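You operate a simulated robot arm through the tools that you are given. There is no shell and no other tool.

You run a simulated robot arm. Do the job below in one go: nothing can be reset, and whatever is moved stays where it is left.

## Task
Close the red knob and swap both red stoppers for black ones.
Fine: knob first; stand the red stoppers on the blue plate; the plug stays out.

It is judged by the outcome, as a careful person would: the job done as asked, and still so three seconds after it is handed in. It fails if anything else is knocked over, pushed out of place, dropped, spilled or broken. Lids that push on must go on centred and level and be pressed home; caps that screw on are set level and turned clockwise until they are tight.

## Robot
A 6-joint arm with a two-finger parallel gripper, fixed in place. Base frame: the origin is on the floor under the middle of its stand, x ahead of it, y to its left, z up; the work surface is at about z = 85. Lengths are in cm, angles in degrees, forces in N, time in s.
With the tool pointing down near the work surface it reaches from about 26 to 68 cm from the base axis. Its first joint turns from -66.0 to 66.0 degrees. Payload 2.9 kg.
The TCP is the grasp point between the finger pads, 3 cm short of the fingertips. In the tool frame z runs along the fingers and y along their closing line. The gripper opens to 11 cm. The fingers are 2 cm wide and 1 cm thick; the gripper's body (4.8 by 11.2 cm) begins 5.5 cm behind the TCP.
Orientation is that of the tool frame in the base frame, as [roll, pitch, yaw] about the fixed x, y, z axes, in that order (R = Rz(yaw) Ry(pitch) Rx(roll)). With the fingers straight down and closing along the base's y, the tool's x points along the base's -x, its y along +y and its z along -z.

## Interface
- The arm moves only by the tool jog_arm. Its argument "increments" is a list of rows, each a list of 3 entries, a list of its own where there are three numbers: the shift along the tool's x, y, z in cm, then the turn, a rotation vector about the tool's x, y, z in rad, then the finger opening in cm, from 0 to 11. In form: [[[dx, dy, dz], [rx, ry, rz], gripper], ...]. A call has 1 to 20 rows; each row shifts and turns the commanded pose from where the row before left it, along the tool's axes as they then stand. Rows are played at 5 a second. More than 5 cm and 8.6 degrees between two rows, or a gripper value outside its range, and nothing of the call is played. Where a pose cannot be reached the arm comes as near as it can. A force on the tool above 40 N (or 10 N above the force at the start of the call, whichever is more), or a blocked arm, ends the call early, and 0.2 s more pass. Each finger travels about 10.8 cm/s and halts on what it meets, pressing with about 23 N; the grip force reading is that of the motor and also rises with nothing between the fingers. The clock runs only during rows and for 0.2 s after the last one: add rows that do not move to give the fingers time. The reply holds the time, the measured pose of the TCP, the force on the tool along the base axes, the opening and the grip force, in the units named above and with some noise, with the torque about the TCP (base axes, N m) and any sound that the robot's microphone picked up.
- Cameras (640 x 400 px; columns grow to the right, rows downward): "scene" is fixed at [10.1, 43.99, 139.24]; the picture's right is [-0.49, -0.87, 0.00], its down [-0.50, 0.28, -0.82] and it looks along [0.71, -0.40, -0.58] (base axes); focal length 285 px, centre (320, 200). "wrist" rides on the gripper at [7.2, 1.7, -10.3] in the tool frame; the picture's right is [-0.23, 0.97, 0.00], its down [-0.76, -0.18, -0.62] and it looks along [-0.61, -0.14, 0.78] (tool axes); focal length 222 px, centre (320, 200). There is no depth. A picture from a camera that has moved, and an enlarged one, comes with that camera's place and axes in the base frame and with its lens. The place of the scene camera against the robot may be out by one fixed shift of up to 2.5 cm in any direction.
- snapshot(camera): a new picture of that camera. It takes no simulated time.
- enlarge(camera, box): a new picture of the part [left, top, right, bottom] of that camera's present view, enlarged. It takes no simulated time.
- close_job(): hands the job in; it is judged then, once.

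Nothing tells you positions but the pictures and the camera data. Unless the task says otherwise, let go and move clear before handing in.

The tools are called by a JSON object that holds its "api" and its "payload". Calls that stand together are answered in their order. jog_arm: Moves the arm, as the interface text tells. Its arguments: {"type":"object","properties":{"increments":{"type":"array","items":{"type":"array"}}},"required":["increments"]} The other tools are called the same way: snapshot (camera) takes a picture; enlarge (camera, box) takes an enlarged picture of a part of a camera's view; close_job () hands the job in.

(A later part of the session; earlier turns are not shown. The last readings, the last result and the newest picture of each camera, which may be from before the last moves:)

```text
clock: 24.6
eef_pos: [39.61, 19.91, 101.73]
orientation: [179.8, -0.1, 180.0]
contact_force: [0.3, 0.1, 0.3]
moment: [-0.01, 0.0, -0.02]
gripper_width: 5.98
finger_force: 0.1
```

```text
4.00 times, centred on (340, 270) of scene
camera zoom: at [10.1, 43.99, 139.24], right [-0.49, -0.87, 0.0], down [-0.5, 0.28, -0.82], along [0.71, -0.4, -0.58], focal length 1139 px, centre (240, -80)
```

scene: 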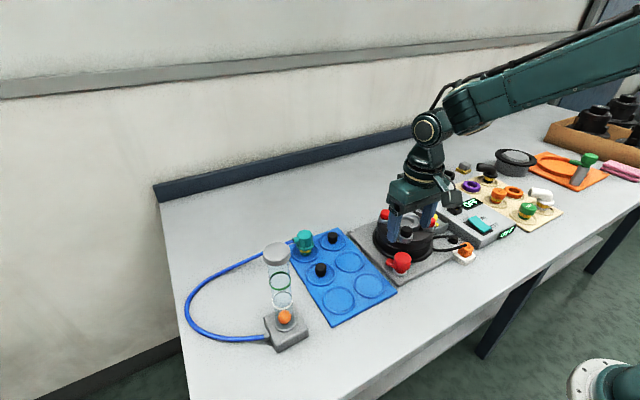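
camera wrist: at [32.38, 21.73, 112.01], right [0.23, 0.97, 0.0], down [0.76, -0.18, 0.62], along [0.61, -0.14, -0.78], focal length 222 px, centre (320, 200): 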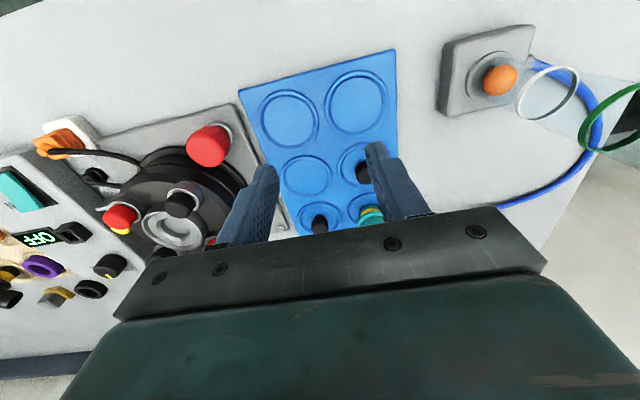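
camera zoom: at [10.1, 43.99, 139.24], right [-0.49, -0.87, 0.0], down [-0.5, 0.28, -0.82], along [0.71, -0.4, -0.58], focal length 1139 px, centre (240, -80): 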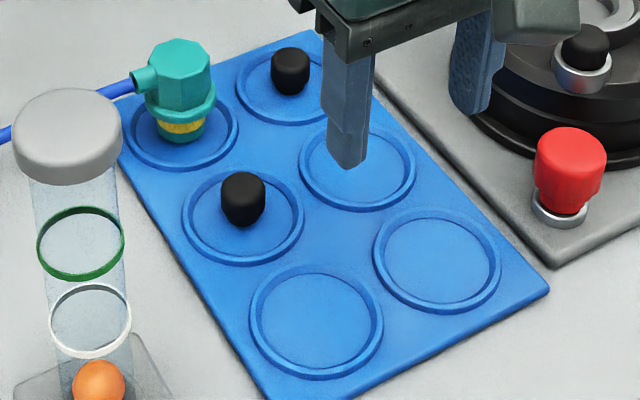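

The free rings look to be at about (40.3, 16.2), (40.3, 24.2) and (48.8, 16.1), with the black stoppers near (48.8, 24.2) and (56.9, 16.3). I'm moving over the red stopper at about (51.5, 4) and yawing so the fingers close tangentially.

{"api": "jog_arm", "payload": {"increments": [[[-2.38, -3.18, -0.2], [0, 0, 0], 6], [[-2.38, -3.18, -0.2], [0, 0, 0], 6], [[-2.38, -3.18, -0.2], [0, 0, 0], 6], [[-2.38, -3.18, -0.2], [0, 0, 0], 6], [[-2.38, -3.18, -0.2], [0, 0, 0], 6], [[0, 0, 0], [0, 0, -0.131], 6], [[0, 0, 0], [0, 0, -0.131], 6], [[0, 0, 0], [0, 0, -0.131], 6], [[0, 0, 0], [0, 0, -0.131], 6], [[0, 0, 0], [0, 0, -0.131], 6], [[0, 0, 0], [0, 0, -0.131], 6], [[0, 0, 0], [0, 0, 0], 6]]}}

{"api": "snapshot", "payload": {"camera": "wrist"}}

{"api": "enlarge", "payload": {"camera": "wrist", "box": [240, 70, 400, 210]}}

{"api": "enlarge", "payload": {"camera": "scene", "box": [340, 160, 480, 270]}}

```text
clock: 27.2
eef_pos: [51.72, 3.78, 102.58]
orientation: [180.0, 0.0, -134.7]
contact_force: [0.6, 1.1, 0.7]
moment: [-0.02, -0.04, -0.01]
gripper_width: 6.0
finger_force: 0.0
```

```text
taken
camera wrist: at [45.47, -0.11, 112.78], right [-0.53, 0.85, 0.0], down [0.66, 0.41, 0.62], along [0.53, 0.33, -0.78], focal length 222 px, centre (320, 200)
```

wrist: 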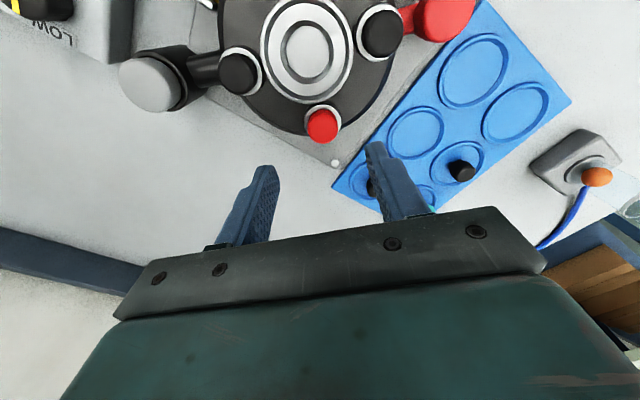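

```text
2.86 times, centred on (320, 140) of wrist
camera zoom: at [45.47, -0.11, 112.78], right [-0.53, 0.85, 0.0], down [0.66, 0.41, 0.62], along [0.53, 0.33, -0.78], focal length 635 px, centre (320, 371)
```

zoom: 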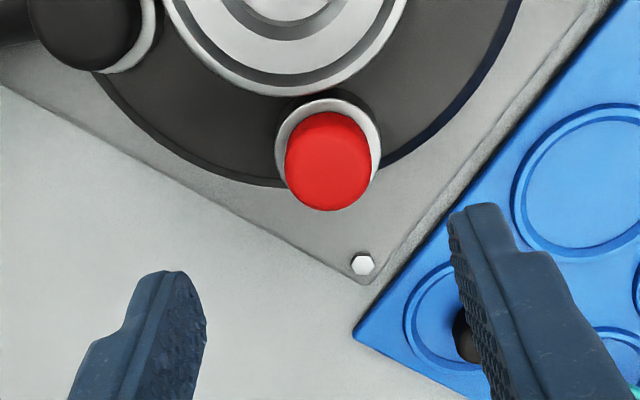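

```text
3.64 times, centred on (410, 215) of scene
camera zoom: at [10.1, 43.99, 139.24], right [-0.49, -0.87, 0.0], down [-0.5, 0.28, -0.82], along [0.71, -0.4, -0.58], focal length 1035 px, centre (-7, 146)
```

zoom: 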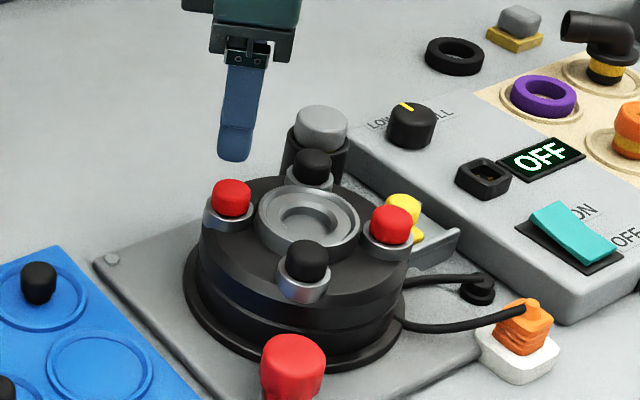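

The red stopper's top is at about (51.45, 3.95, 93.5), with its collar at about z 92.2. I'm centring and lowering part way for a check.

{"api": "jog_arm", "payload": {"increments": [[[0.07, 0.31, 2.5], [0, 0, 0], 5], [[0, 0, 2.5], [0, 0, 0], 5], [[0, 0, 0], [0, 0, 0], 5]]}}

{"api": "enlarge", "payload": {"camera": "wrist", "box": [240, 100, 400, 220]}}

{"api": "enlarge", "payload": {"camera": "scene", "box": [360, 180, 440, 245]}}

```text
clock: 28.0
eef_pos: [51.59, 3.99, 97.29]
orientation: [-179.9, 0.0, -134.9]
contact_force: [1.3, 1.1, 0.4]
moment: [0.02, -0.01, -0.03]
gripper_width: 5.06
finger_force: 0.1
```

```text
3.33 times, centred on (320, 160) of wrist
camera zoom: at [45.3, 0.1, 107.67], right [-0.53, 0.85, 0.0], down [0.66, 0.41, 0.62], along [0.53, 0.33, -0.78], focal length 740 px, centre (320, 333)
```

zoom: 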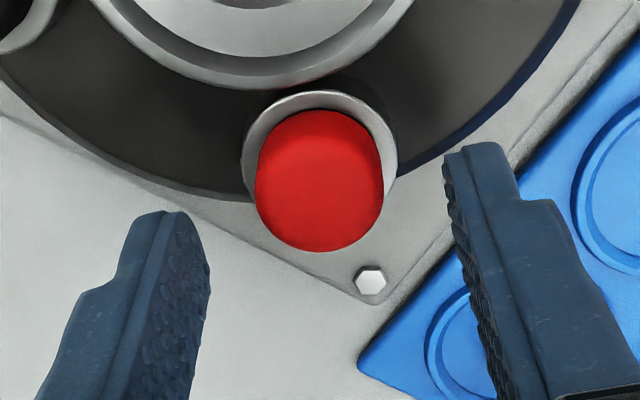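

```text
6.15 times, centred on (400, 212) of scene
camera zoom: at [10.1, 43.99, 139.24], right [-0.49, -0.87, 0.0], down [-0.5, 0.28, -0.82], along [0.71, -0.4, -0.58], focal length 1752 px, centre (-172, 123)
```

zoom: 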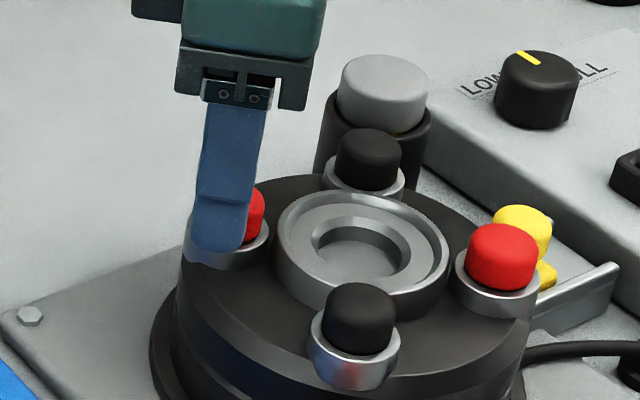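

The stopper is centred between the fingers. I'm descending so the tips stop just above the collar, then gripping.

{"api": "jog_arm", "payload": {"increments": [[[0, 0, 1.0], [0, 0, 0], 5], [[0, 0, 0.8], [0, 0, 0], 5], [[0, 0, 0], [0, 0, 0], 5]]}}

{"api": "jog_arm", "payload": {"increments": [[[0, 0, 0], [0, 0, 0], 1.8], [[0, 0, 0], [0, 0, 0], 1.8], [[0, 0, 0], [0, 0, 0], 1.8]]}}

{"api": "enlarge", "payload": {"camera": "wrist", "box": [240, 100, 400, 220]}}

{"api": "enlarge", "payload": {"camera": "scene", "box": [360, 180, 440, 245]}}

```text
clock: 28.8
eef_pos: [51.54, 3.94, 95.49]
orientation: [-179.9, -0.1, -134.9]
contact_force: [1.2, -0.6, -0.1]
moment: [-0.01, -0.02, 0.0]
gripper_width: 5.0
finger_force: 0.1
```

```text
clock: 29.6
eef_pos: [51.32, 4.04, 95.48]
orientation: [179.9, -0.1, -134.9]
contact_force: [-9.2, 9.7, 1.8]
moment: [0.23, 0.3, -0.28]
gripper_width: 3.37
finger_force: 44.5
```

```text
3.33 times, centred on (320, 160) of wrist
camera zoom: at [45.26, 0.12, 105.83], right [-0.53, 0.85, 0.0], down [0.66, 0.41, 0.62], along [0.53, 0.33, -0.78], focal length 740 px, centre (320, 333)
```

zoom: 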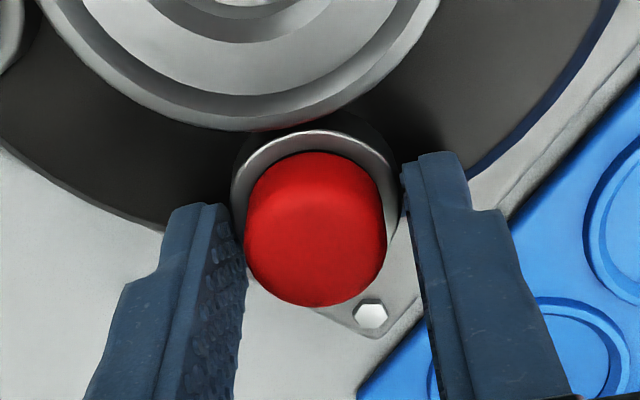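

```text
6.15 times, centred on (400, 212) of scene
camera zoom: at [10.07, 44.02, 139.23], right [-0.49, -0.87, 0.0], down [-0.5, 0.28, -0.82], along [0.71, -0.4, -0.58], focal length 1752 px, centre (-172, 123)
```

zoom: 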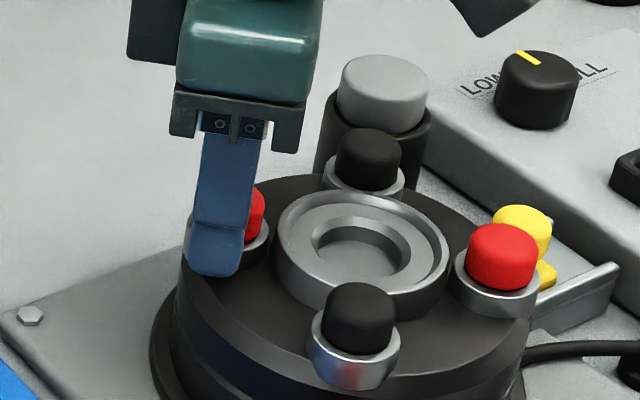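

The width of 3.37 cm means I've closed on the collar, not the stopper. I'm opening, shifting 0.25 cm toward the true centre and raising a bit.

{"api": "jog_arm", "payload": {"increments": [[[0, 0, 0], [0, 0, 0], 5], [[0, 0, 0], [0, 0, 0], 5], [[0, 0.2, -0.5], [0, 0, 0], 5], [[0, 0, 0], [0, 0, 0], 5]]}}

{"api": "enlarge", "payload": {"camera": "wrist", "box": [240, 100, 400, 220]}}

{"api": "jog_arm", "payload": {"increments": [[[0, 0, 0], [0, 0, 0], 1.8], [[0, 0, 0], [0, 0, 0], 1.8], [[0, 0, 0], [0, 0, 0], 1.8]]}}

```text
clock: 30.6
eef_pos: [51.32, 4.19, 96.15]
orientation: [180.0, 0.1, -134.9]
contact_force: [0.2, -0.3, 0.4]
moment: [0.02, -0.01, -0.01]
gripper_width: 5.01
finger_force: 0.0
```

```text
3.33 times, centred on (320, 160) of wrist
camera zoom: at [45.09, 0.21, 106.45], right [-0.53, 0.85, 0.0], down [0.66, 0.41, 0.62], along [0.53, 0.33, -0.78], focal length 740 px, centre (320, 333)
```

zoom: 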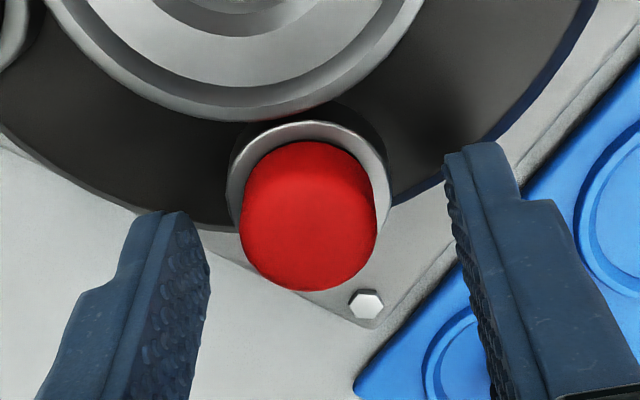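

```text
clock: 31.4
eef_pos: [51.57, 3.97, 96.23]
orientation: [-179.9, 0.1, -135.1]
contact_force: [11.3, -9.8, -6.0]
moment: [-0.32, -0.65, -0.4]
gripper_width: 3.38
finger_force: 44.4
```

It's still 3.38 cm, so the collar must be taller than I estimated, and its centre lies between my two tries. I'm opening, recentring and raising another 0.5 cm.

{"api": "jog_arm", "payload": {"increments": [[[0, 0, 0], [0, 0, 0], 5], [[0, 0, 0], [0, 0, 0], 5], [[0, -0.13, -0.5], [0, 0, 0], 5], [[0, 0, 0], [0, 0, 0], 5]]}}

{"api": "jog_arm", "payload": {"increments": [[[0, 0, 0], [0, 0, 0], 1.8], [[0, 0, 0], [0, 0, 0], 1.8], [[0, 0, 0], [0, 0, 0], 1.8]]}}

{"api": "enlarge", "payload": {"camera": "wrist", "box": [240, 100, 400, 220]}}

{"api": "enlarge", "payload": {"camera": "scene", "box": [370, 190, 420, 230]}}

```text
clock: 32.4
eef_pos: [51.39, 4.01, 96.67]
orientation: [179.9, 0.0, -134.9]
contact_force: [-1.0, -1.3, -0.4]
moment: [-0.02, 0.0, 0.01]
gripper_width: 4.98
finger_force: 0.1
```

```text
clock: 33.2
eef_pos: [51.55, 3.98, 96.62]
orientation: [-179.9, 0.0, -134.9]
contact_force: [-2.8, 2.7, 3.1]
moment: [0.01, 0.05, -0.08]
gripper_width: 2.3
finger_force: 22.8
```

```text
3.33 times, centred on (320, 160) of wrist
camera zoom: at [45.22, 0.07, 107.03], right [-0.53, 0.85, 0.0], down [0.66, 0.41, 0.62], along [0.53, 0.33, -0.78], focal length 740 px, centre (320, 333)
```

zoom: 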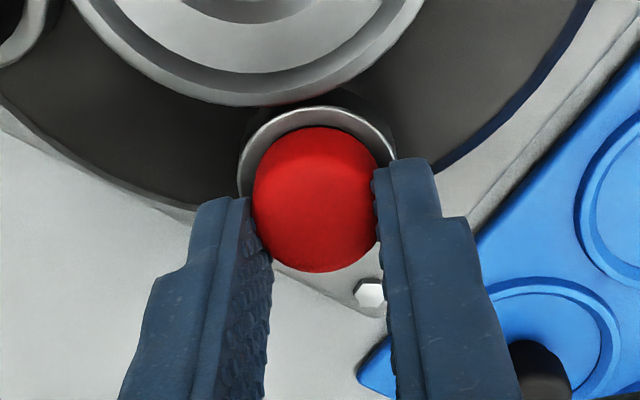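

```text
10.00 times, centred on (395, 210) of scene
camera zoom: at [10.09, 44.0, 139.24], right [-0.49, -0.87, 0.0], down [-0.5, 0.28, -0.82], along [0.71, -0.4, -0.58], focal length 2847 px, centre (-430, 100)
```

zoom: 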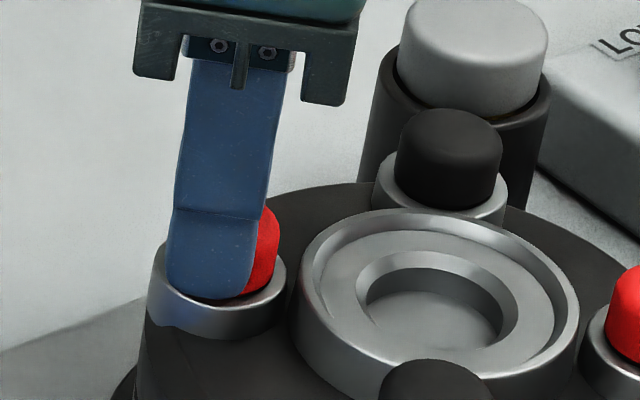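

The width is now 2.3 cm and it's a proper grip on the red stopper, so the collar top is near z 93.4. I'm pulling straight up in small steps.

{"api": "jog_arm", "payload": {"increments": [[[0, 0, -0.2], [0, 0, 0], 1.6], [[0, 0, -0.2], [0, 0, 0], 1.6], [[0, 0, -0.3], [0, 0, 0], 1.6], [[0, 0, -0.3], [0, 0, 0], 1.6]]}}

{"api": "enlarge", "payload": {"camera": "scene", "box": [370, 190, 420, 230]}}

{"api": "enlarge", "payload": {"camera": "wrist", "box": [240, 100, 400, 220]}}

```text
clock: 34.2
eef_pos: [51.38, 4.01, 97.69]
orientation: [-180.0, 0.0, -134.9]
contact_force: [0.9, -0.2, 1.2]
moment: [0.02, 0.01, -0.04]
gripper_width: 2.31
finger_force: 22.9
```

```text
10.00 times, centred on (395, 210) of scene
camera zoom: at [10.1, 43.99, 139.24], right [-0.49, -0.87, 0.0], down [-0.5, 0.28, -0.82], along [0.71, -0.4, -0.58], focal length 2847 px, centre (-430, 100)
```

zoom: 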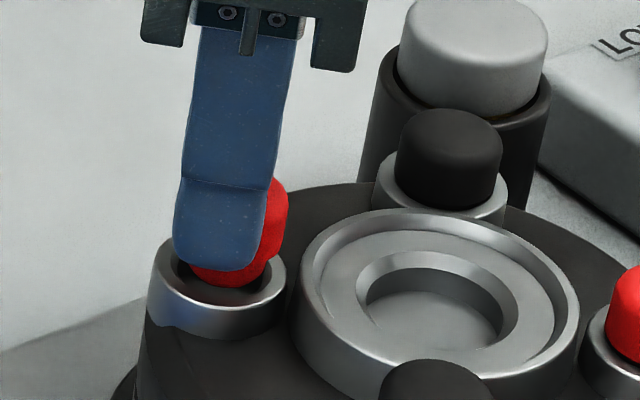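

```text
3.33 times, centred on (320, 160) of wrist
camera zoom: at [45.08, 0.11, 108.03], right [-0.53, 0.85, 0.0], down [0.66, 0.41, 0.62], along [0.53, 0.33, -0.78], focal length 740 px, centre (320, 333)
```

zoom: 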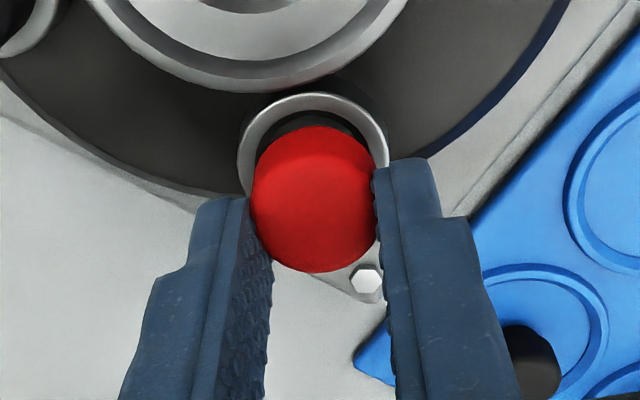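

The stopper lifts freely out of its cup. I'm raising it clear and measuring its length in the scene picture before carrying it to a free ring.

{"api": "jog_arm", "payload": {"increments": [[[0, 0, -1.5], [0, 0, 0], 1.6], [[0, 0, -2.0], [0, 0, 0], 1.6], [[0, 0, -2.0], [0, 0, 0], 1.6], [[0, 0, 0], [0, 0, 0], 1.6]]}}

{"api": "enlarge", "payload": {"camera": "scene", "box": [360, 160, 430, 220]}}

{"api": "enlarge", "payload": {"camera": "wrist", "box": [240, 80, 400, 220]}}

```text
clock: 35.2
eef_pos: [51.16, 3.98, 103.37]
orientation: [-180.0, 0.0, -134.8]
contact_force: [-0.2, 0.9, -0.4]
moment: [0.02, -0.01, 0.0]
gripper_width: 2.29
finger_force: 23.3
```

```text
6.67 times, centred on (395, 190) of scene
camera zoom: at [10.1, 43.99, 139.24], right [-0.49, -0.87, 0.0], down [-0.5, 0.28, -0.82], along [0.71, -0.4, -0.58], focal length 1898 px, centre (-180, 267)
```

zoom: 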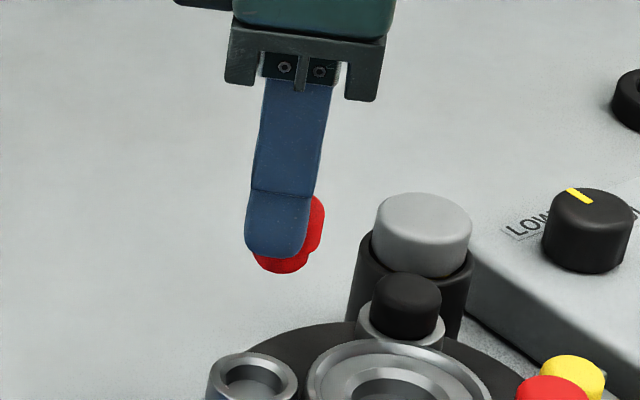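

```text
2.86 times, centred on (320, 150) of wrist
camera zoom: at [44.91, 0.11, 113.6], right [-0.53, 0.85, 0.0], down [0.66, 0.41, 0.62], along [0.53, 0.33, -0.78], focal length 635 px, centre (320, 343)
```

zoom: 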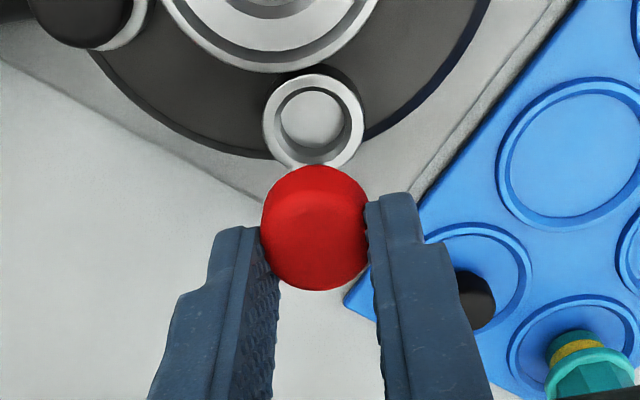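

The stopper is about 2.3 cm long with a narrower lower end. I'm carrying it over to the free middle ring near (48.8, 16.1).

{"api": "jog_arm", "payload": {"increments": [[[-2.24, 3.46, 0], [0, 0, 0], 1.6], [[-2.24, 3.46, 0], [0, 0, 0], 1.6], [[-2.24, 3.46, 0], [0, 0, 0], 1.6], [[0, 0, 3], [0, 0, 0], 1.6], [[0, 0, 3], [0, 0, 0], 1.6], [[0, 0, 0], [0, 0, 0], 1.6]]}}

{"api": "snapshot", "payload": {"camera": "wrist"}}

{"api": "enlarge", "payload": {"camera": "wrist", "box": [220, 70, 420, 220]}}

{"api": "enlarge", "payload": {"camera": "scene", "box": [280, 200, 400, 300]}}

```text
clock: 36.6
eef_pos: [48.88, 16.06, 97.13]
orientation: [180.0, 0.0, -135.0]
contact_force: [0.1, 0.7, -1.2]
moment: [-0.02, -0.01, 0.02]
gripper_width: 2.27
finger_force: 23.0
```

```text
taken
camera wrist: at [42.52, 12.17, 107.31], right [-0.53, 0.85, 0.0], down [0.66, 0.41, 0.62], along [0.53, 0.33, -0.78], focal length 222 px, centre (320, 200)
```

wrist: 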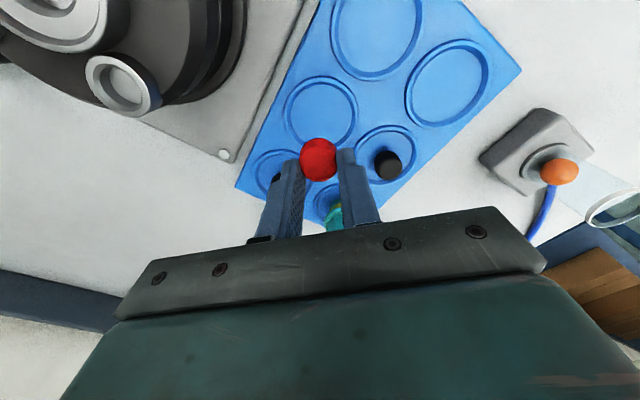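

```text
2.67 times, centred on (320, 145) of wrist
camera zoom: at [42.52, 12.17, 107.31], right [-0.53, 0.85, 0.0], down [0.66, 0.41, 0.62], along [0.53, 0.33, -0.78], focal length 592 px, centre (320, 347)
```

zoom: 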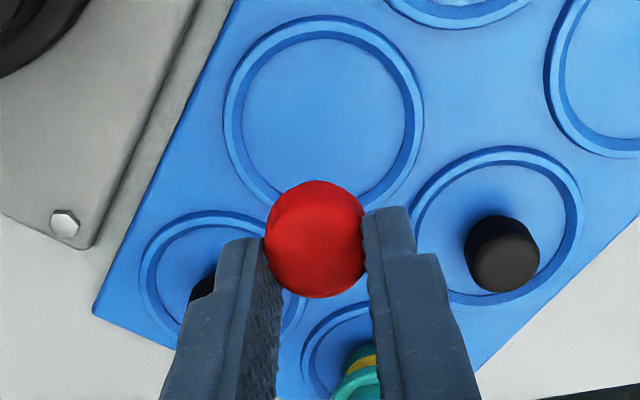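

```text
4.00 times, centred on (340, 250) of scene
camera zoom: at [10.1, 43.99, 139.24], right [-0.49, -0.87, 0.0], down [-0.5, 0.28, -0.82], along [0.71, -0.4, -0.58], focal length 1139 px, centre (240, 0)
```

zoom: 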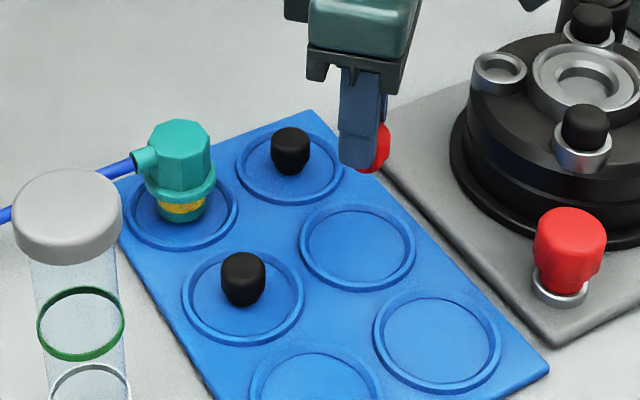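

The ring centre is nearer (48.1, 15.7), so I'm shifting there and lowering towards the plate, watching the force for touch.

{"api": "jog_arm", "payload": {"increments": [[[0.78, 0.28, 1.5], [0, 0, 0], 1.6], [[0, 0, 2.5], [0, 0, 0], 1.6], [[0, 0, 2.0], [0, 0, 0], 1.6], [[0, 0, 0], [0, 0, 0], 1.6]]}}

{"api": "enlarge", "payload": {"camera": "scene", "box": [320, 200, 400, 270]}}

{"api": "enlarge", "payload": {"camera": "wrist", "box": [220, 70, 420, 220]}}

```text
clock: 37.6
eef_pos: [48.15, 15.77, 91.08]
orientation: [-180.0, 0.0, -135.0]
contact_force: [-0.5, 0.3, -0.5]
moment: [-0.02, 0.02, 0.0]
gripper_width: 2.3
finger_force: 22.7
```

```text
5.71 times, centred on (360, 235) of scene
camera zoom: at [10.1, 43.99, 139.24], right [-0.49, -0.87, 0.0], down [-0.5, 0.28, -0.82], along [0.71, -0.4, -0.58], focal length 1627 px, centre (91, 0)
```

zoom: 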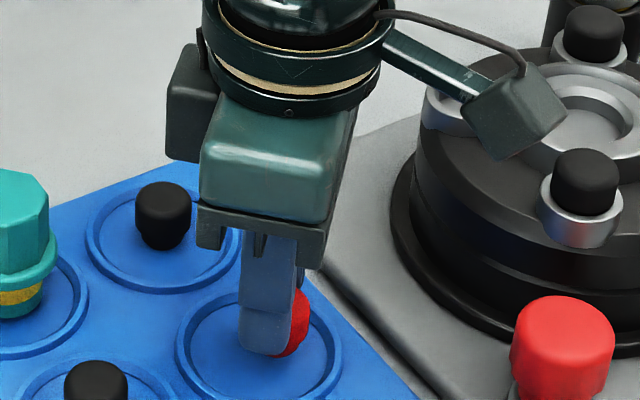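

```text
2.67 times, centred on (320, 145) of wrist
camera zoom: at [41.86, 11.91, 101.41], right [-0.53, 0.85, 0.0], down [0.66, 0.41, 0.62], along [0.53, 0.33, -0.78], focal length 592 px, centre (320, 347)
```

zoom: 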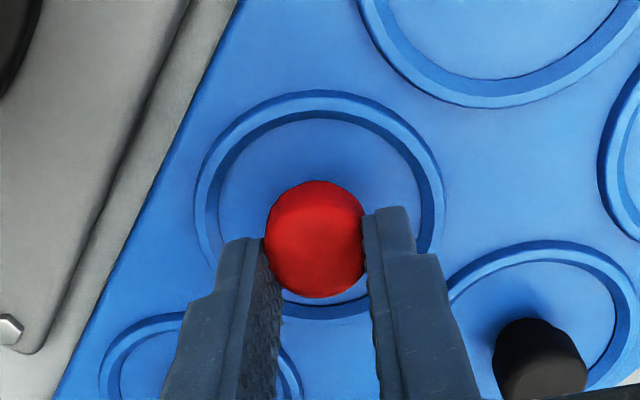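

The stopper is centred over the ring. I'm lowering in small steps now.

{"api": "jog_arm", "payload": {"increments": [[[0, 0, 0.3], [0, 0, 0], 1.6], [[0, 0, 0.2], [0, 0, 0], 1.6], [[0, 0, 0.2], [0, 0, 0], 1.6]]}}

{"api": "jog_arm", "payload": {"increments": [[[0, 0, 0.15], [0, 0, 0], 1.6], [[0, 0, 0.15], [0, 0, 0], 1.6]]}}

{"api": "enlarge", "payload": {"camera": "wrist", "box": [260, 110, 380, 200]}}

{"api": "enlarge", "payload": {"camera": "scene", "box": [335, 225, 385, 265]}}

```text
clock: 38.4
eef_pos: [48.14, 15.68, 90.39]
orientation: [-180.0, -0.1, -134.8]
contact_force: [-0.3, -0.1, -0.1]
moment: [0.0, -0.03, -0.01]
gripper_width: 2.35
finger_force: 23.4
```

```text
clock: 39.0
eef_pos: [48.02, 15.59, 90.26]
orientation: [-179.9, 0.1, -134.8]
contact_force: [-1.1, -0.6, 13.1]
moment: [-0.08, 0.11, 0.0]
gripper_width: 2.37
finger_force: 23.3
```

```text
4.44 times, centred on (320, 155) of wrist
camera zoom: at [41.77, 11.77, 100.57], right [-0.53, 0.85, 0.0], down [0.66, 0.41, 0.63], along [0.53, 0.33, -0.78], focal length 987 px, centre (320, 400)
```

zoom: 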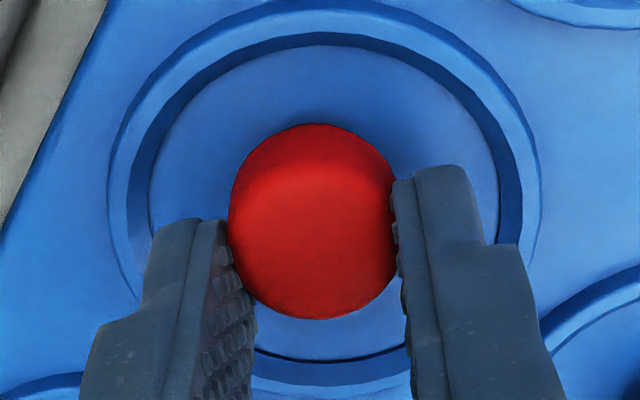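

```text
10.00 times, centred on (360, 245) of scene
camera zoom: at [10.08, 43.99, 139.24], right [-0.49, -0.87, 0.0], down [-0.5, 0.28, -0.82], along [0.71, -0.4, -0.58], focal length 2847 px, centre (-80, -250)
```

zoom: 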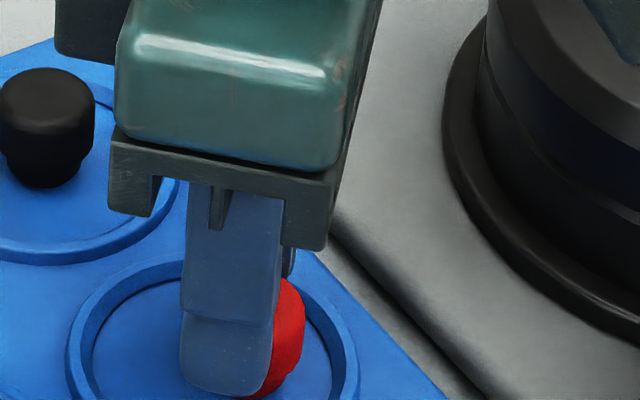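

It touched at TCP z about 90.27. I'm easing the pressure and releasing the red stopper.

{"api": "jog_arm", "payload": {"increments": [[[0, 0, -0.1], [0, 0, 0], 1.6], [[0, 0, 0], [0, 0, 0], 2.8], [[0, 0, 0], [0, 0, 0], 4.5], [[0, 0, 0], [0, 0, 0], 4.5], [[0, 0, -1.5], [0, 0, 0], 4.5], [[0, 0, -2.5], [0, 0, 0], 4.5], [[0, 0, -2], [0, 0, 0], 4.5], [[0, 0, 0], [0, 0, 0], 4.5]]}}

{"api": "snapshot", "payload": {"camera": "wrist"}}

{"api": "enlarge", "payload": {"camera": "wrist", "box": [220, 70, 420, 220]}}

{"api": "enlarge", "payload": {"camera": "scene", "box": [280, 210, 400, 310]}}

```text
clock: 40.8
eef_pos: [47.98, 15.72, 96.49]
orientation: [180.0, 0.0, -134.9]
contact_force: [-0.2, 0.2, -0.2]
moment: [0.02, 0.0, 0.0]
gripper_width: 4.51
finger_force: 0.0
```

```text
taken
camera wrist: at [41.78, 11.84, 106.77], right [-0.53, 0.85, 0.0], down [0.66, 0.41, 0.62], along [0.53, 0.33, -0.78], focal length 222 px, centre (320, 200)
```

wrist: 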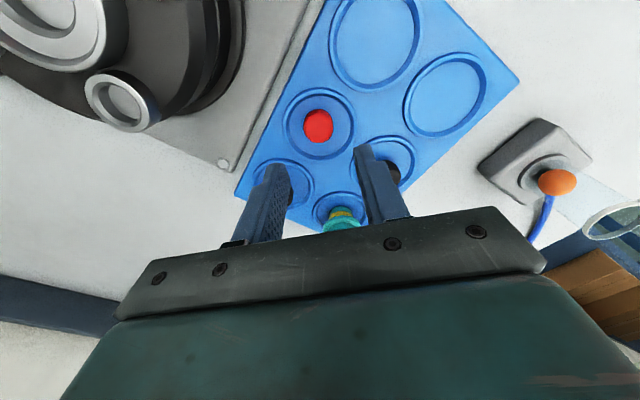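

```text
2.67 times, centred on (320, 145) of wrist
camera zoom: at [41.78, 11.84, 106.77], right [-0.53, 0.85, 0.0], down [0.66, 0.41, 0.62], along [0.53, 0.33, -0.78], focal length 592 px, centre (320, 347)
```

zoom: 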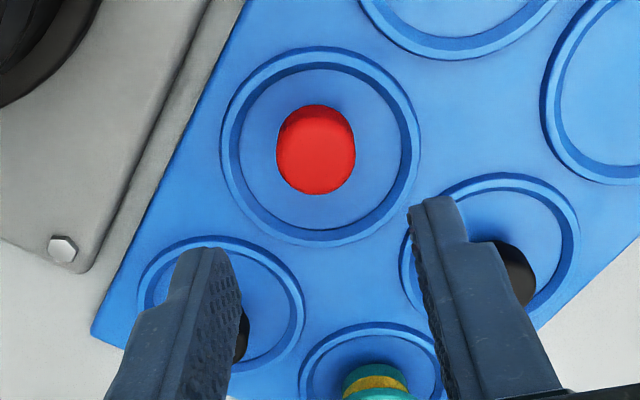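

```text
4.00 times, centred on (340, 260) of scene
camera zoom: at [10.1, 43.99, 139.24], right [-0.49, -0.87, 0.0], down [-0.5, 0.28, -0.82], along [0.71, -0.4, -0.58], focal length 1139 px, centre (240, -40)
```

zoom: 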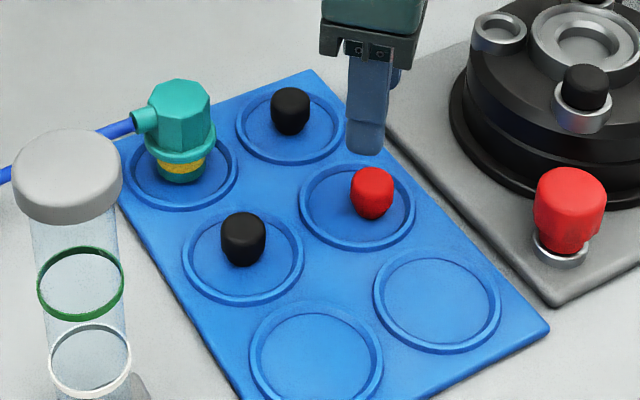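

The red stopper stands upright in its ring. I'm now moving over the black stopper near (48.3, 23.7).

{"api": "jog_arm", "payload": {"increments": [[[-2.93, 2.72, 0], [0, 0, 0], 4.5], [[-2.93, 2.72, 0], [0, 0, 0], 4.5], [[0, 0, 0], [0, 0, 0], 4.5]]}}

{"api": "enlarge", "payload": {"camera": "wrist", "box": [220, 70, 420, 220]}}

```text
clock: 41.6
eef_pos: [48.28, 23.88, 96.47]
orientation: [-179.9, 0.1, -135.1]
contact_force: [-0.3, 0.1, 0.0]
moment: [0.01, -0.03, -0.02]
gripper_width: 4.49
finger_force: 0.1
```

```text
2.67 times, centred on (320, 145) of wrist
camera zoom: at [42.06, 20.0, 106.75], right [-0.53, 0.85, 0.0], down [0.66, 0.41, 0.62], along [0.53, 0.33, -0.78], focal length 592 px, centre (320, 347)
```

zoom: 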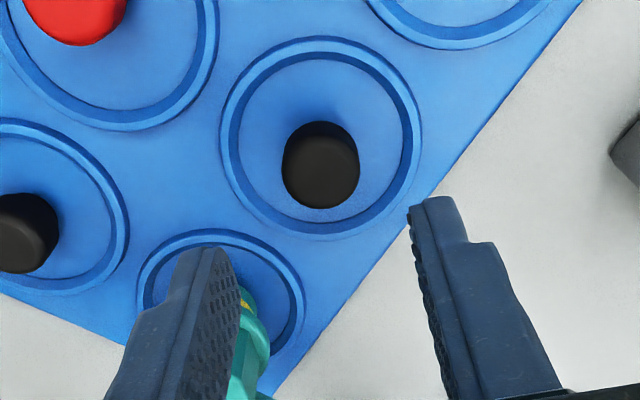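

The black stopper needs about a 0.5 cm correction. I'm applying it and descending most of the way for a check.

{"api": "jog_arm", "payload": {"increments": [[[-0.52, 0.02, 1.0], [0, 0, 0], 4.5], [[0, 0, 2.5], [0, 0, 0], 4.5], [[0, 0, 0], [0, 0, 0], 4.5]]}}

{"api": "enlarge", "payload": {"camera": "wrist", "box": [240, 100, 400, 220]}}

{"api": "enlarge", "payload": {"camera": "scene", "box": [270, 220, 360, 295]}}

```text
clock: 42.4
eef_pos: [48.73, 24.12, 93.18]
orientation: [-179.9, 0.0, -134.8]
contact_force: [0.8, -1.2, 0.7]
moment: [0.03, -0.02, 0.0]
gripper_width: 4.5
finger_force: 0.0
```

```text
3.33 times, centred on (320, 160) of wrist
camera zoom: at [42.38, 20.22, 103.37], right [-0.53, 0.85, 0.0], down [0.66, 0.41, 0.62], along [0.53, 0.33, -0.78], focal length 740 px, centre (320, 333)
```

zoom: 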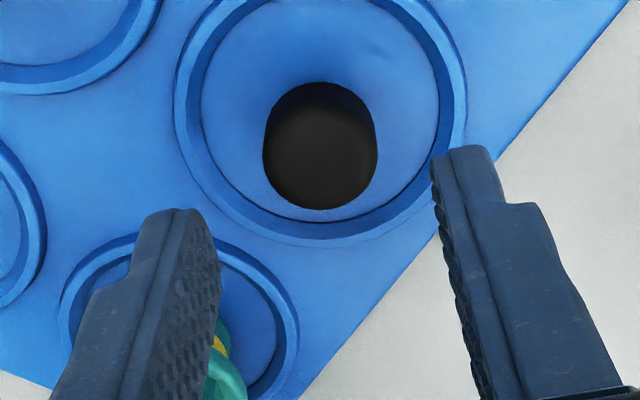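

```text
5.33 times, centred on (315, 258) of scene
camera zoom: at [10.1, 43.99, 139.24], right [-0.49, -0.87, 0.0], down [-0.5, 0.28, -0.82], along [0.71, -0.4, -0.58], focal length 1518 px, centre (347, -107)
```

zoom: 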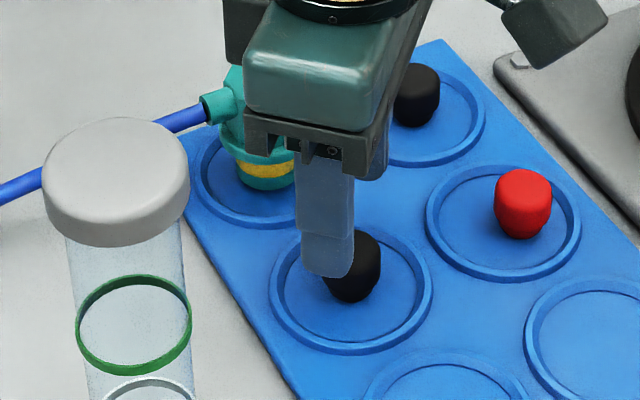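

It's centred at column 320. I'm descending to TCP 90.3 and gripping.

{"api": "jog_arm", "payload": {"increments": [[[0, 0, 1.5], [0, 0, 0], 4.5], [[0, 0, 1.35], [0, 0, 0], 4.5], [[0, 0, 0], [0, 0, 0], 4.5]]}}

{"api": "enlarge", "payload": {"camera": "wrist", "box": [240, 100, 400, 220]}}

{"api": "jog_arm", "payload": {"increments": [[[0, 0, 0], [0, 0, 0], 3.0], [[0, 0, 0], [0, 0, 0], 1.6], [[0, 0, 0], [0, 0, 0], 1.6]]}}

{"api": "enlarge", "payload": {"camera": "wrist", "box": [240, 100, 400, 220]}}

```text
clock: 43.2
eef_pos: [48.81, 24.14, 89.89]
orientation: [180.0, 0.0, -134.9]
contact_force: [-0.1, -0.2, -0.8]
moment: [0.03, 0.01, 0.01]
gripper_width: 4.51
finger_force: 0.1
```

```text
3.33 times, centred on (320, 160) of wrist
camera zoom: at [42.48, 20.19, 100.24], right [-0.53, 0.85, 0.0], down [0.66, 0.41, 0.62], along [0.53, 0.33, -0.78], focal length 740 px, centre (320, 333)
```

zoom: 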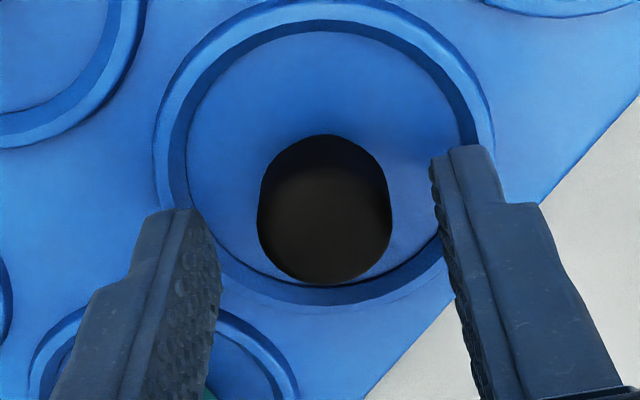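

```text
clock: 44.0
eef_pos: [48.66, 24.06, 89.99]
orientation: [180.0, 0.0, -134.9]
contact_force: [0.0, 0.2, 0.7]
moment: [0.0, -0.02, 0.0]
gripper_width: 2.32
finger_force: 23.2
```

```text
3.33 times, centred on (320, 160) of wrist
camera zoom: at [42.48, 20.19, 100.25], right [-0.53, 0.85, 0.0], down [0.66, 0.41, 0.62], along [0.53, 0.33, -0.78], focal length 740 px, centre (320, 333)
```

zoom: 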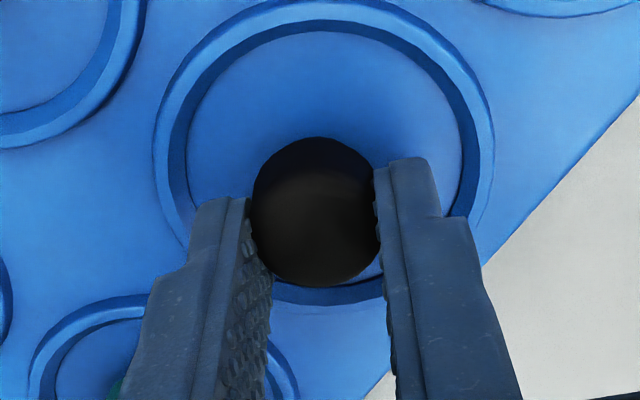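

The grip took at 2.32 cm but sits about 0.3 cm lower on the stopper than I want, so the tips could touch the collar. I'm regripping 0.35 cm higher.

{"api": "jog_arm", "payload": {"increments": [[[0, 0, 0], [0, 0, 0], 3.2], [[0, 0, 0], [0, 0, 0], 3.6], [[0, 0, -0.35], [0, 0, 0], 3.6], [[0, 0, 0], [0, 0, 0], 3.6], [[0, 0, 0], [0, 0, 0], 1.6], [[0, 0, 0], [0, 0, 0], 1.6], [[0, 0, 0], [0, 0, 0], 1.6]]}}

{"api": "enlarge", "payload": {"camera": "wrist", "box": [240, 100, 400, 220]}}

```text
clock: 45.6
eef_pos: [48.88, 24.05, 90.32]
orientation: [180.0, 0.0, -134.9]
contact_force: [0.3, 0.1, 0.2]
moment: [-0.02, 0.02, 0.0]
gripper_width: 2.29
finger_force: 23.2
```

```text
3.33 times, centred on (320, 160) of wrist
camera zoom: at [42.58, 20.18, 100.64], right [-0.53, 0.85, 0.0], down [0.66, 0.41, 0.62], along [0.53, 0.33, -0.78], focal length 740 px, centre (320, 333)
```

zoom: 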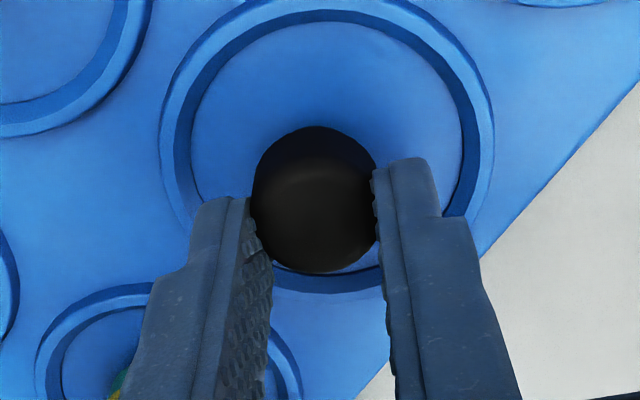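

The grip now matches how I held the red one. I'm lifting and carrying the black stopper over the empty port.

{"api": "jog_arm", "payload": {"increments": [[[0, 0, -1.0], [0, 0, 0], 1.6], [[0, 0, -3.5], [0, 0, 0], 1.6], [[0, 0, -4.0], [0, 0, 0], 1.6], [[0, 0, -4.0], [0, 0, 0], 1.6], [[2.468, -3.218, 0], [0, 0, 0], 1.6], [[2.468, -3.218, 0], [0, 0, 0], 1.6], [[2.468, -3.218, 0], [0, 0, 0], 1.6], [[2.468, -3.218, 0], [0, 0, 0], 1.6], [[2.468, -3.218, 0], [0, 0, 0], 1.6], [[0, 0, 0], [0, 0, 0], 1.6]]}}

{"api": "snapshot", "payload": {"camera": "wrist"}}

{"api": "enlarge", "payload": {"camera": "wrist", "box": [240, 80, 400, 220]}}

{"api": "enlarge", "payload": {"camera": "scene", "box": [360, 160, 430, 220]}}

```text
clock: 47.8
eef_pos: [51.37, 4.16, 102.67]
orientation: [-180.0, 0.1, -134.9]
contact_force: [-0.2, -0.4, -0.3]
moment: [-0.01, 0.0, 0.01]
gripper_width: 2.34
finger_force: 23.4
```

```text
taken
camera wrist: at [44.89, 0.25, 113.0], right [-0.53, 0.85, 0.0], down [0.66, 0.41, 0.62], along [0.53, 0.33, -0.78], focal length 222 px, centre (320, 200)
```

wrist: 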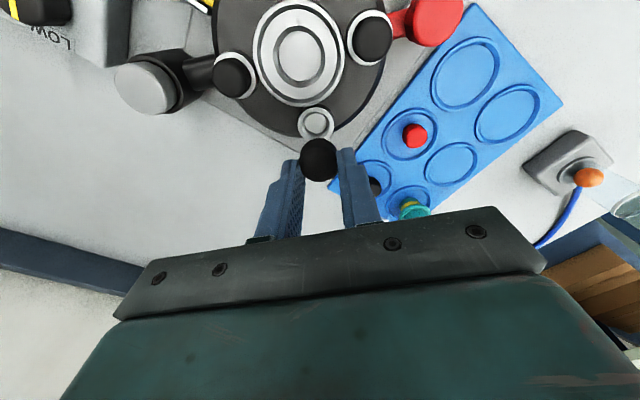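

```text
2.86 times, centred on (320, 150) of wrist
camera zoom: at [44.89, 0.25, 113.0], right [-0.53, 0.85, 0.0], down [0.66, 0.41, 0.62], along [0.53, 0.33, -0.78], focal length 635 px, centre (320, 343)
```

zoom: 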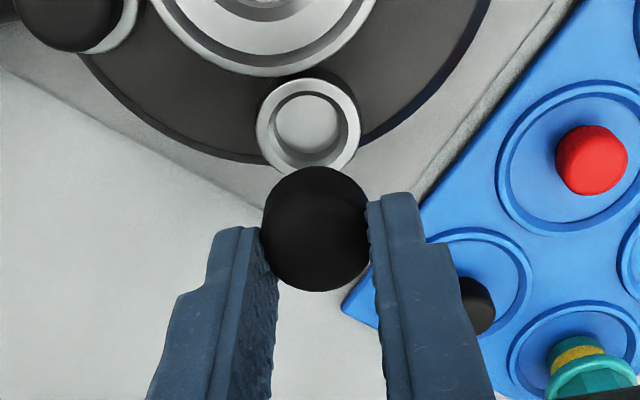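

```text
6.67 times, centred on (395, 190) of scene
camera zoom: at [10.1, 43.99, 139.24], right [-0.49, -0.87, 0.0], down [-0.5, 0.28, -0.82], along [0.71, -0.4, -0.58], focal length 1898 px, centre (-180, 267)
```

zoom: 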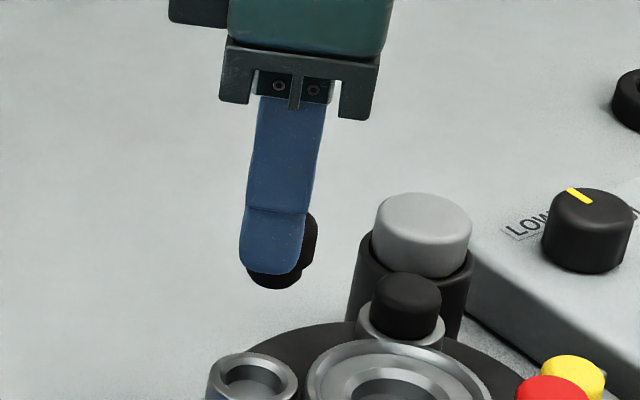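

I need about a 0.3 cm shift along the closing axis to match the pose where the red one sat. I'm applying it and lowering to just above the port.

{"api": "jog_arm", "payload": {"increments": [[[0, -0.32, 0], [0, 0, 0], 1.6], [[0, 0, 2], [0, 0, 0], 1.6], [[0, 0, 1.9], [0, 0, 0], 1.6], [[0, 0, 0], [0, 0, 0], 1.6]]}}

{"api": "enlarge", "payload": {"camera": "wrist", "box": [240, 100, 400, 220]}}

{"api": "enlarge", "payload": {"camera": "scene", "box": [360, 180, 430, 235]}}

```text
clock: 48.8
eef_pos: [51.55, 3.8, 98.88]
orientation: [179.9, 0.1, -135.0]
contact_force: [-0.6, -0.5, -0.2]
moment: [0.01, 0.0, 0.0]
gripper_width: 2.33
finger_force: 23.6
```

```text
3.33 times, centred on (320, 160) of wrist
camera zoom: at [45.19, -0.12, 109.24], right [-0.53, 0.85, 0.0], down [0.66, 0.41, 0.62], along [0.53, 0.33, -0.78], focal length 740 px, centre (320, 333)
```

zoom: 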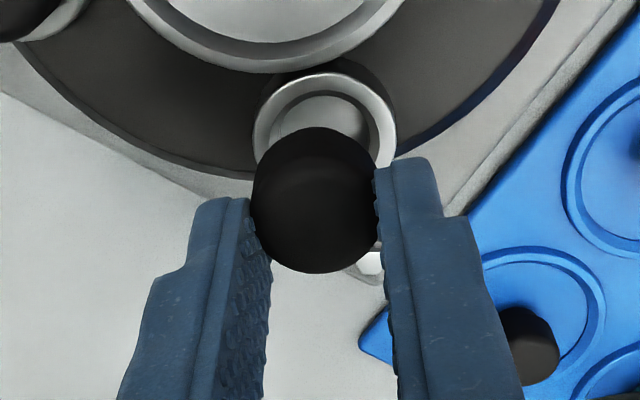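

```text
7.27 times, centred on (395, 208) of scene
camera zoom: at [10.1, 43.99, 139.24], right [-0.49, -0.87, 0.0], down [-0.5, 0.28, -0.82], along [0.71, -0.4, -0.58], focal length 2071 px, centre (-226, 146)
```

zoom: 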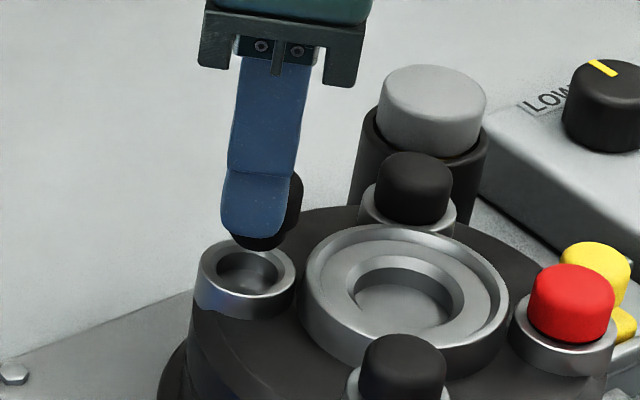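

The port is about 0.22 cm to the right of the stopper in the image. I'm correcting and lowering a little for another check.

{"api": "jog_arm", "payload": {"increments": [[[-0.05, 0.21, 0.4], [0, 0, 0], 1.6], [[0, 0, 0.4], [0, 0, 0], 1.6], [[0, 0, 0], [0, 0, 0], 1.6]]}}

{"api": "enlarge", "payload": {"camera": "wrist", "box": [240, 100, 400, 220]}}

{"api": "enlarge", "payload": {"camera": "scene", "box": [370, 190, 420, 230]}}

```text
clock: 49.6
eef_pos: [51.46, 3.86, 98.11]
orientation: [180.0, 0.0, -134.8]
contact_force: [0.1, -0.1, -0.6]
moment: [0.0, 0.02, 0.0]
gripper_width: 2.37
finger_force: 22.7
```

```text
3.33 times, centred on (320, 160) of wrist
camera zoom: at [45.19, 0.04, 108.46], right [-0.53, 0.85, 0.0], down [0.66, 0.41, 0.62], along [0.53, 0.33, -0.78], focal length 740 px, centre (320, 333)
```

zoom: 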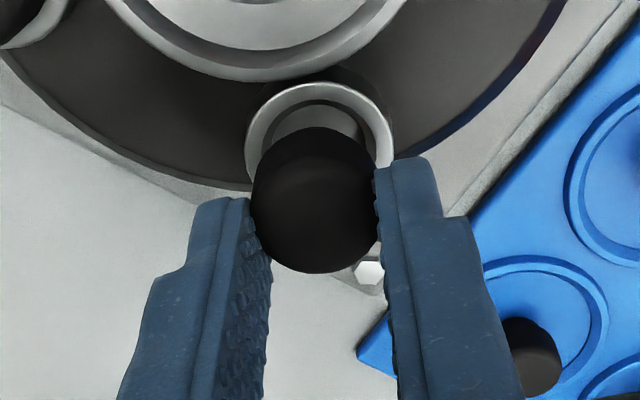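

```text
10.00 times, centred on (395, 210) of scene
camera zoom: at [10.1, 43.99, 139.24], right [-0.49, -0.87, 0.0], down [-0.5, 0.28, -0.82], along [0.71, -0.4, -0.58], focal length 2847 px, centre (-430, 100)
```

zoom: 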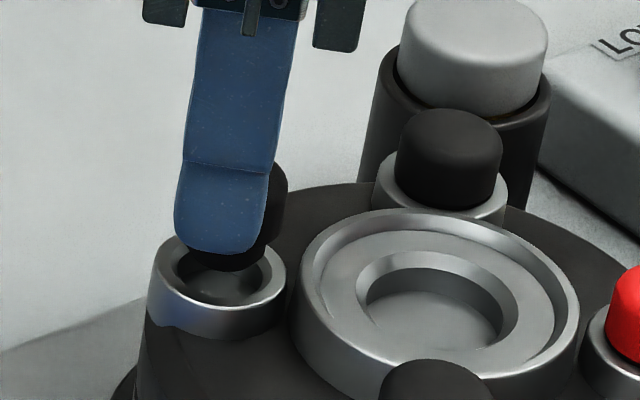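

Only about 0.1 cm of correction is left. I'm making it and starting the insertion in small steps with force readings.

{"api": "jog_arm", "payload": {"increments": [[[-0.02, 0.1, 0], [0, 0, 0], 1.6], [[0, 0, 0.2], [0, 0, 0], 1.6], [[0, 0, 0.2], [0, 0, 0], 1.6], [[0, 0, 0.15], [0, 0, 0], 1.6]]}}

{"api": "enlarge", "payload": {"camera": "wrist", "box": [240, 100, 400, 220]}}

{"api": "enlarge", "payload": {"camera": "scene", "box": [370, 190, 420, 230]}}

```text
clock: 50.6
eef_pos: [51.5, 4.01, 97.51]
orientation: [179.9, -0.1, -134.9]
contact_force: [0.2, 0.2, -0.2]
moment: [0.02, -0.01, 0.0]
gripper_width: 2.32
finger_force: 22.9
```

```text
3.33 times, centred on (320, 160) of wrist
camera zoom: at [45.12, 0.12, 107.83], right [-0.53, 0.85, 0.0], down [0.66, 0.41, 0.62], along [0.53, 0.33, -0.78], focal length 740 px, centre (320, 333)
```

zoom: 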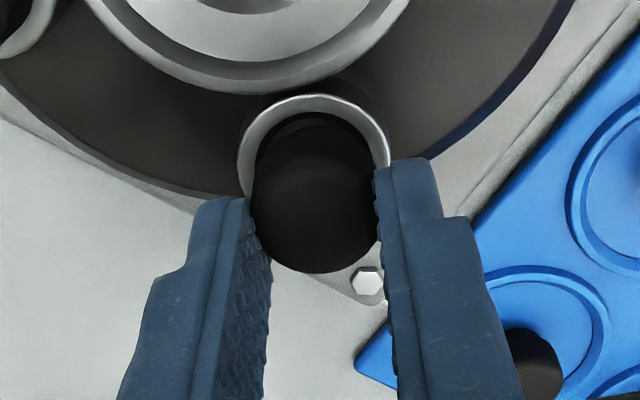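

```text
10.00 times, centred on (395, 210) of scene
camera zoom: at [10.1, 43.99, 139.24], right [-0.49, -0.87, 0.0], down [-0.5, 0.28, -0.82], along [0.71, -0.4, -0.58], focal length 2847 px, centre (-430, 100)
```

zoom: 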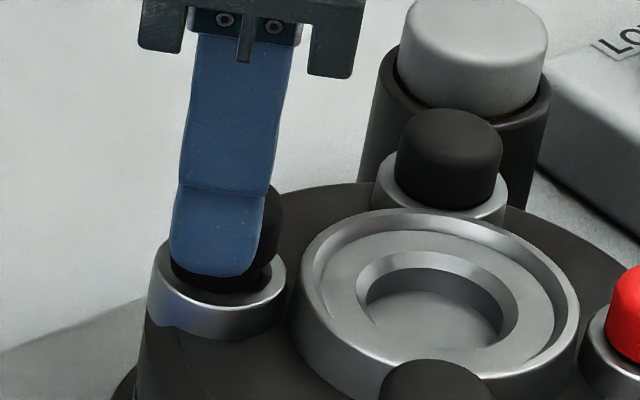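

The stopper's lower end is entering the port without contact. I'm continuing down gently to seat it.

{"api": "jog_arm", "payload": {"increments": [[[0, 0, 0.2], [0, 0, 0], 1.6], [[0, 0, 0.2], [0, 0, 0], 1.6]]}}

{"api": "jog_arm", "payload": {"increments": [[[0, 0, 0.15], [0, 0, 0], 1.6], [[0, 0, 0.15], [0, 0, 0], 1.6]]}}

```text
clock: 51.2
eef_pos: [51.57, 3.94, 96.96]
orientation: [-179.9, 0.0, -134.9]
contact_force: [0.2, 0.8, -0.8]
moment: [-0.02, 0.02, -0.04]
gripper_width: 2.31
finger_force: 22.8
```

```text
clock: 51.8
eef_pos: [51.42, 3.97, 96.79]
orientation: [-180.0, 0.0, -134.8]
contact_force: [0.0, 2.2, -0.5]
moment: [0.13, 0.06, 0.0]
gripper_width: 2.32
finger_force: 22.7
```

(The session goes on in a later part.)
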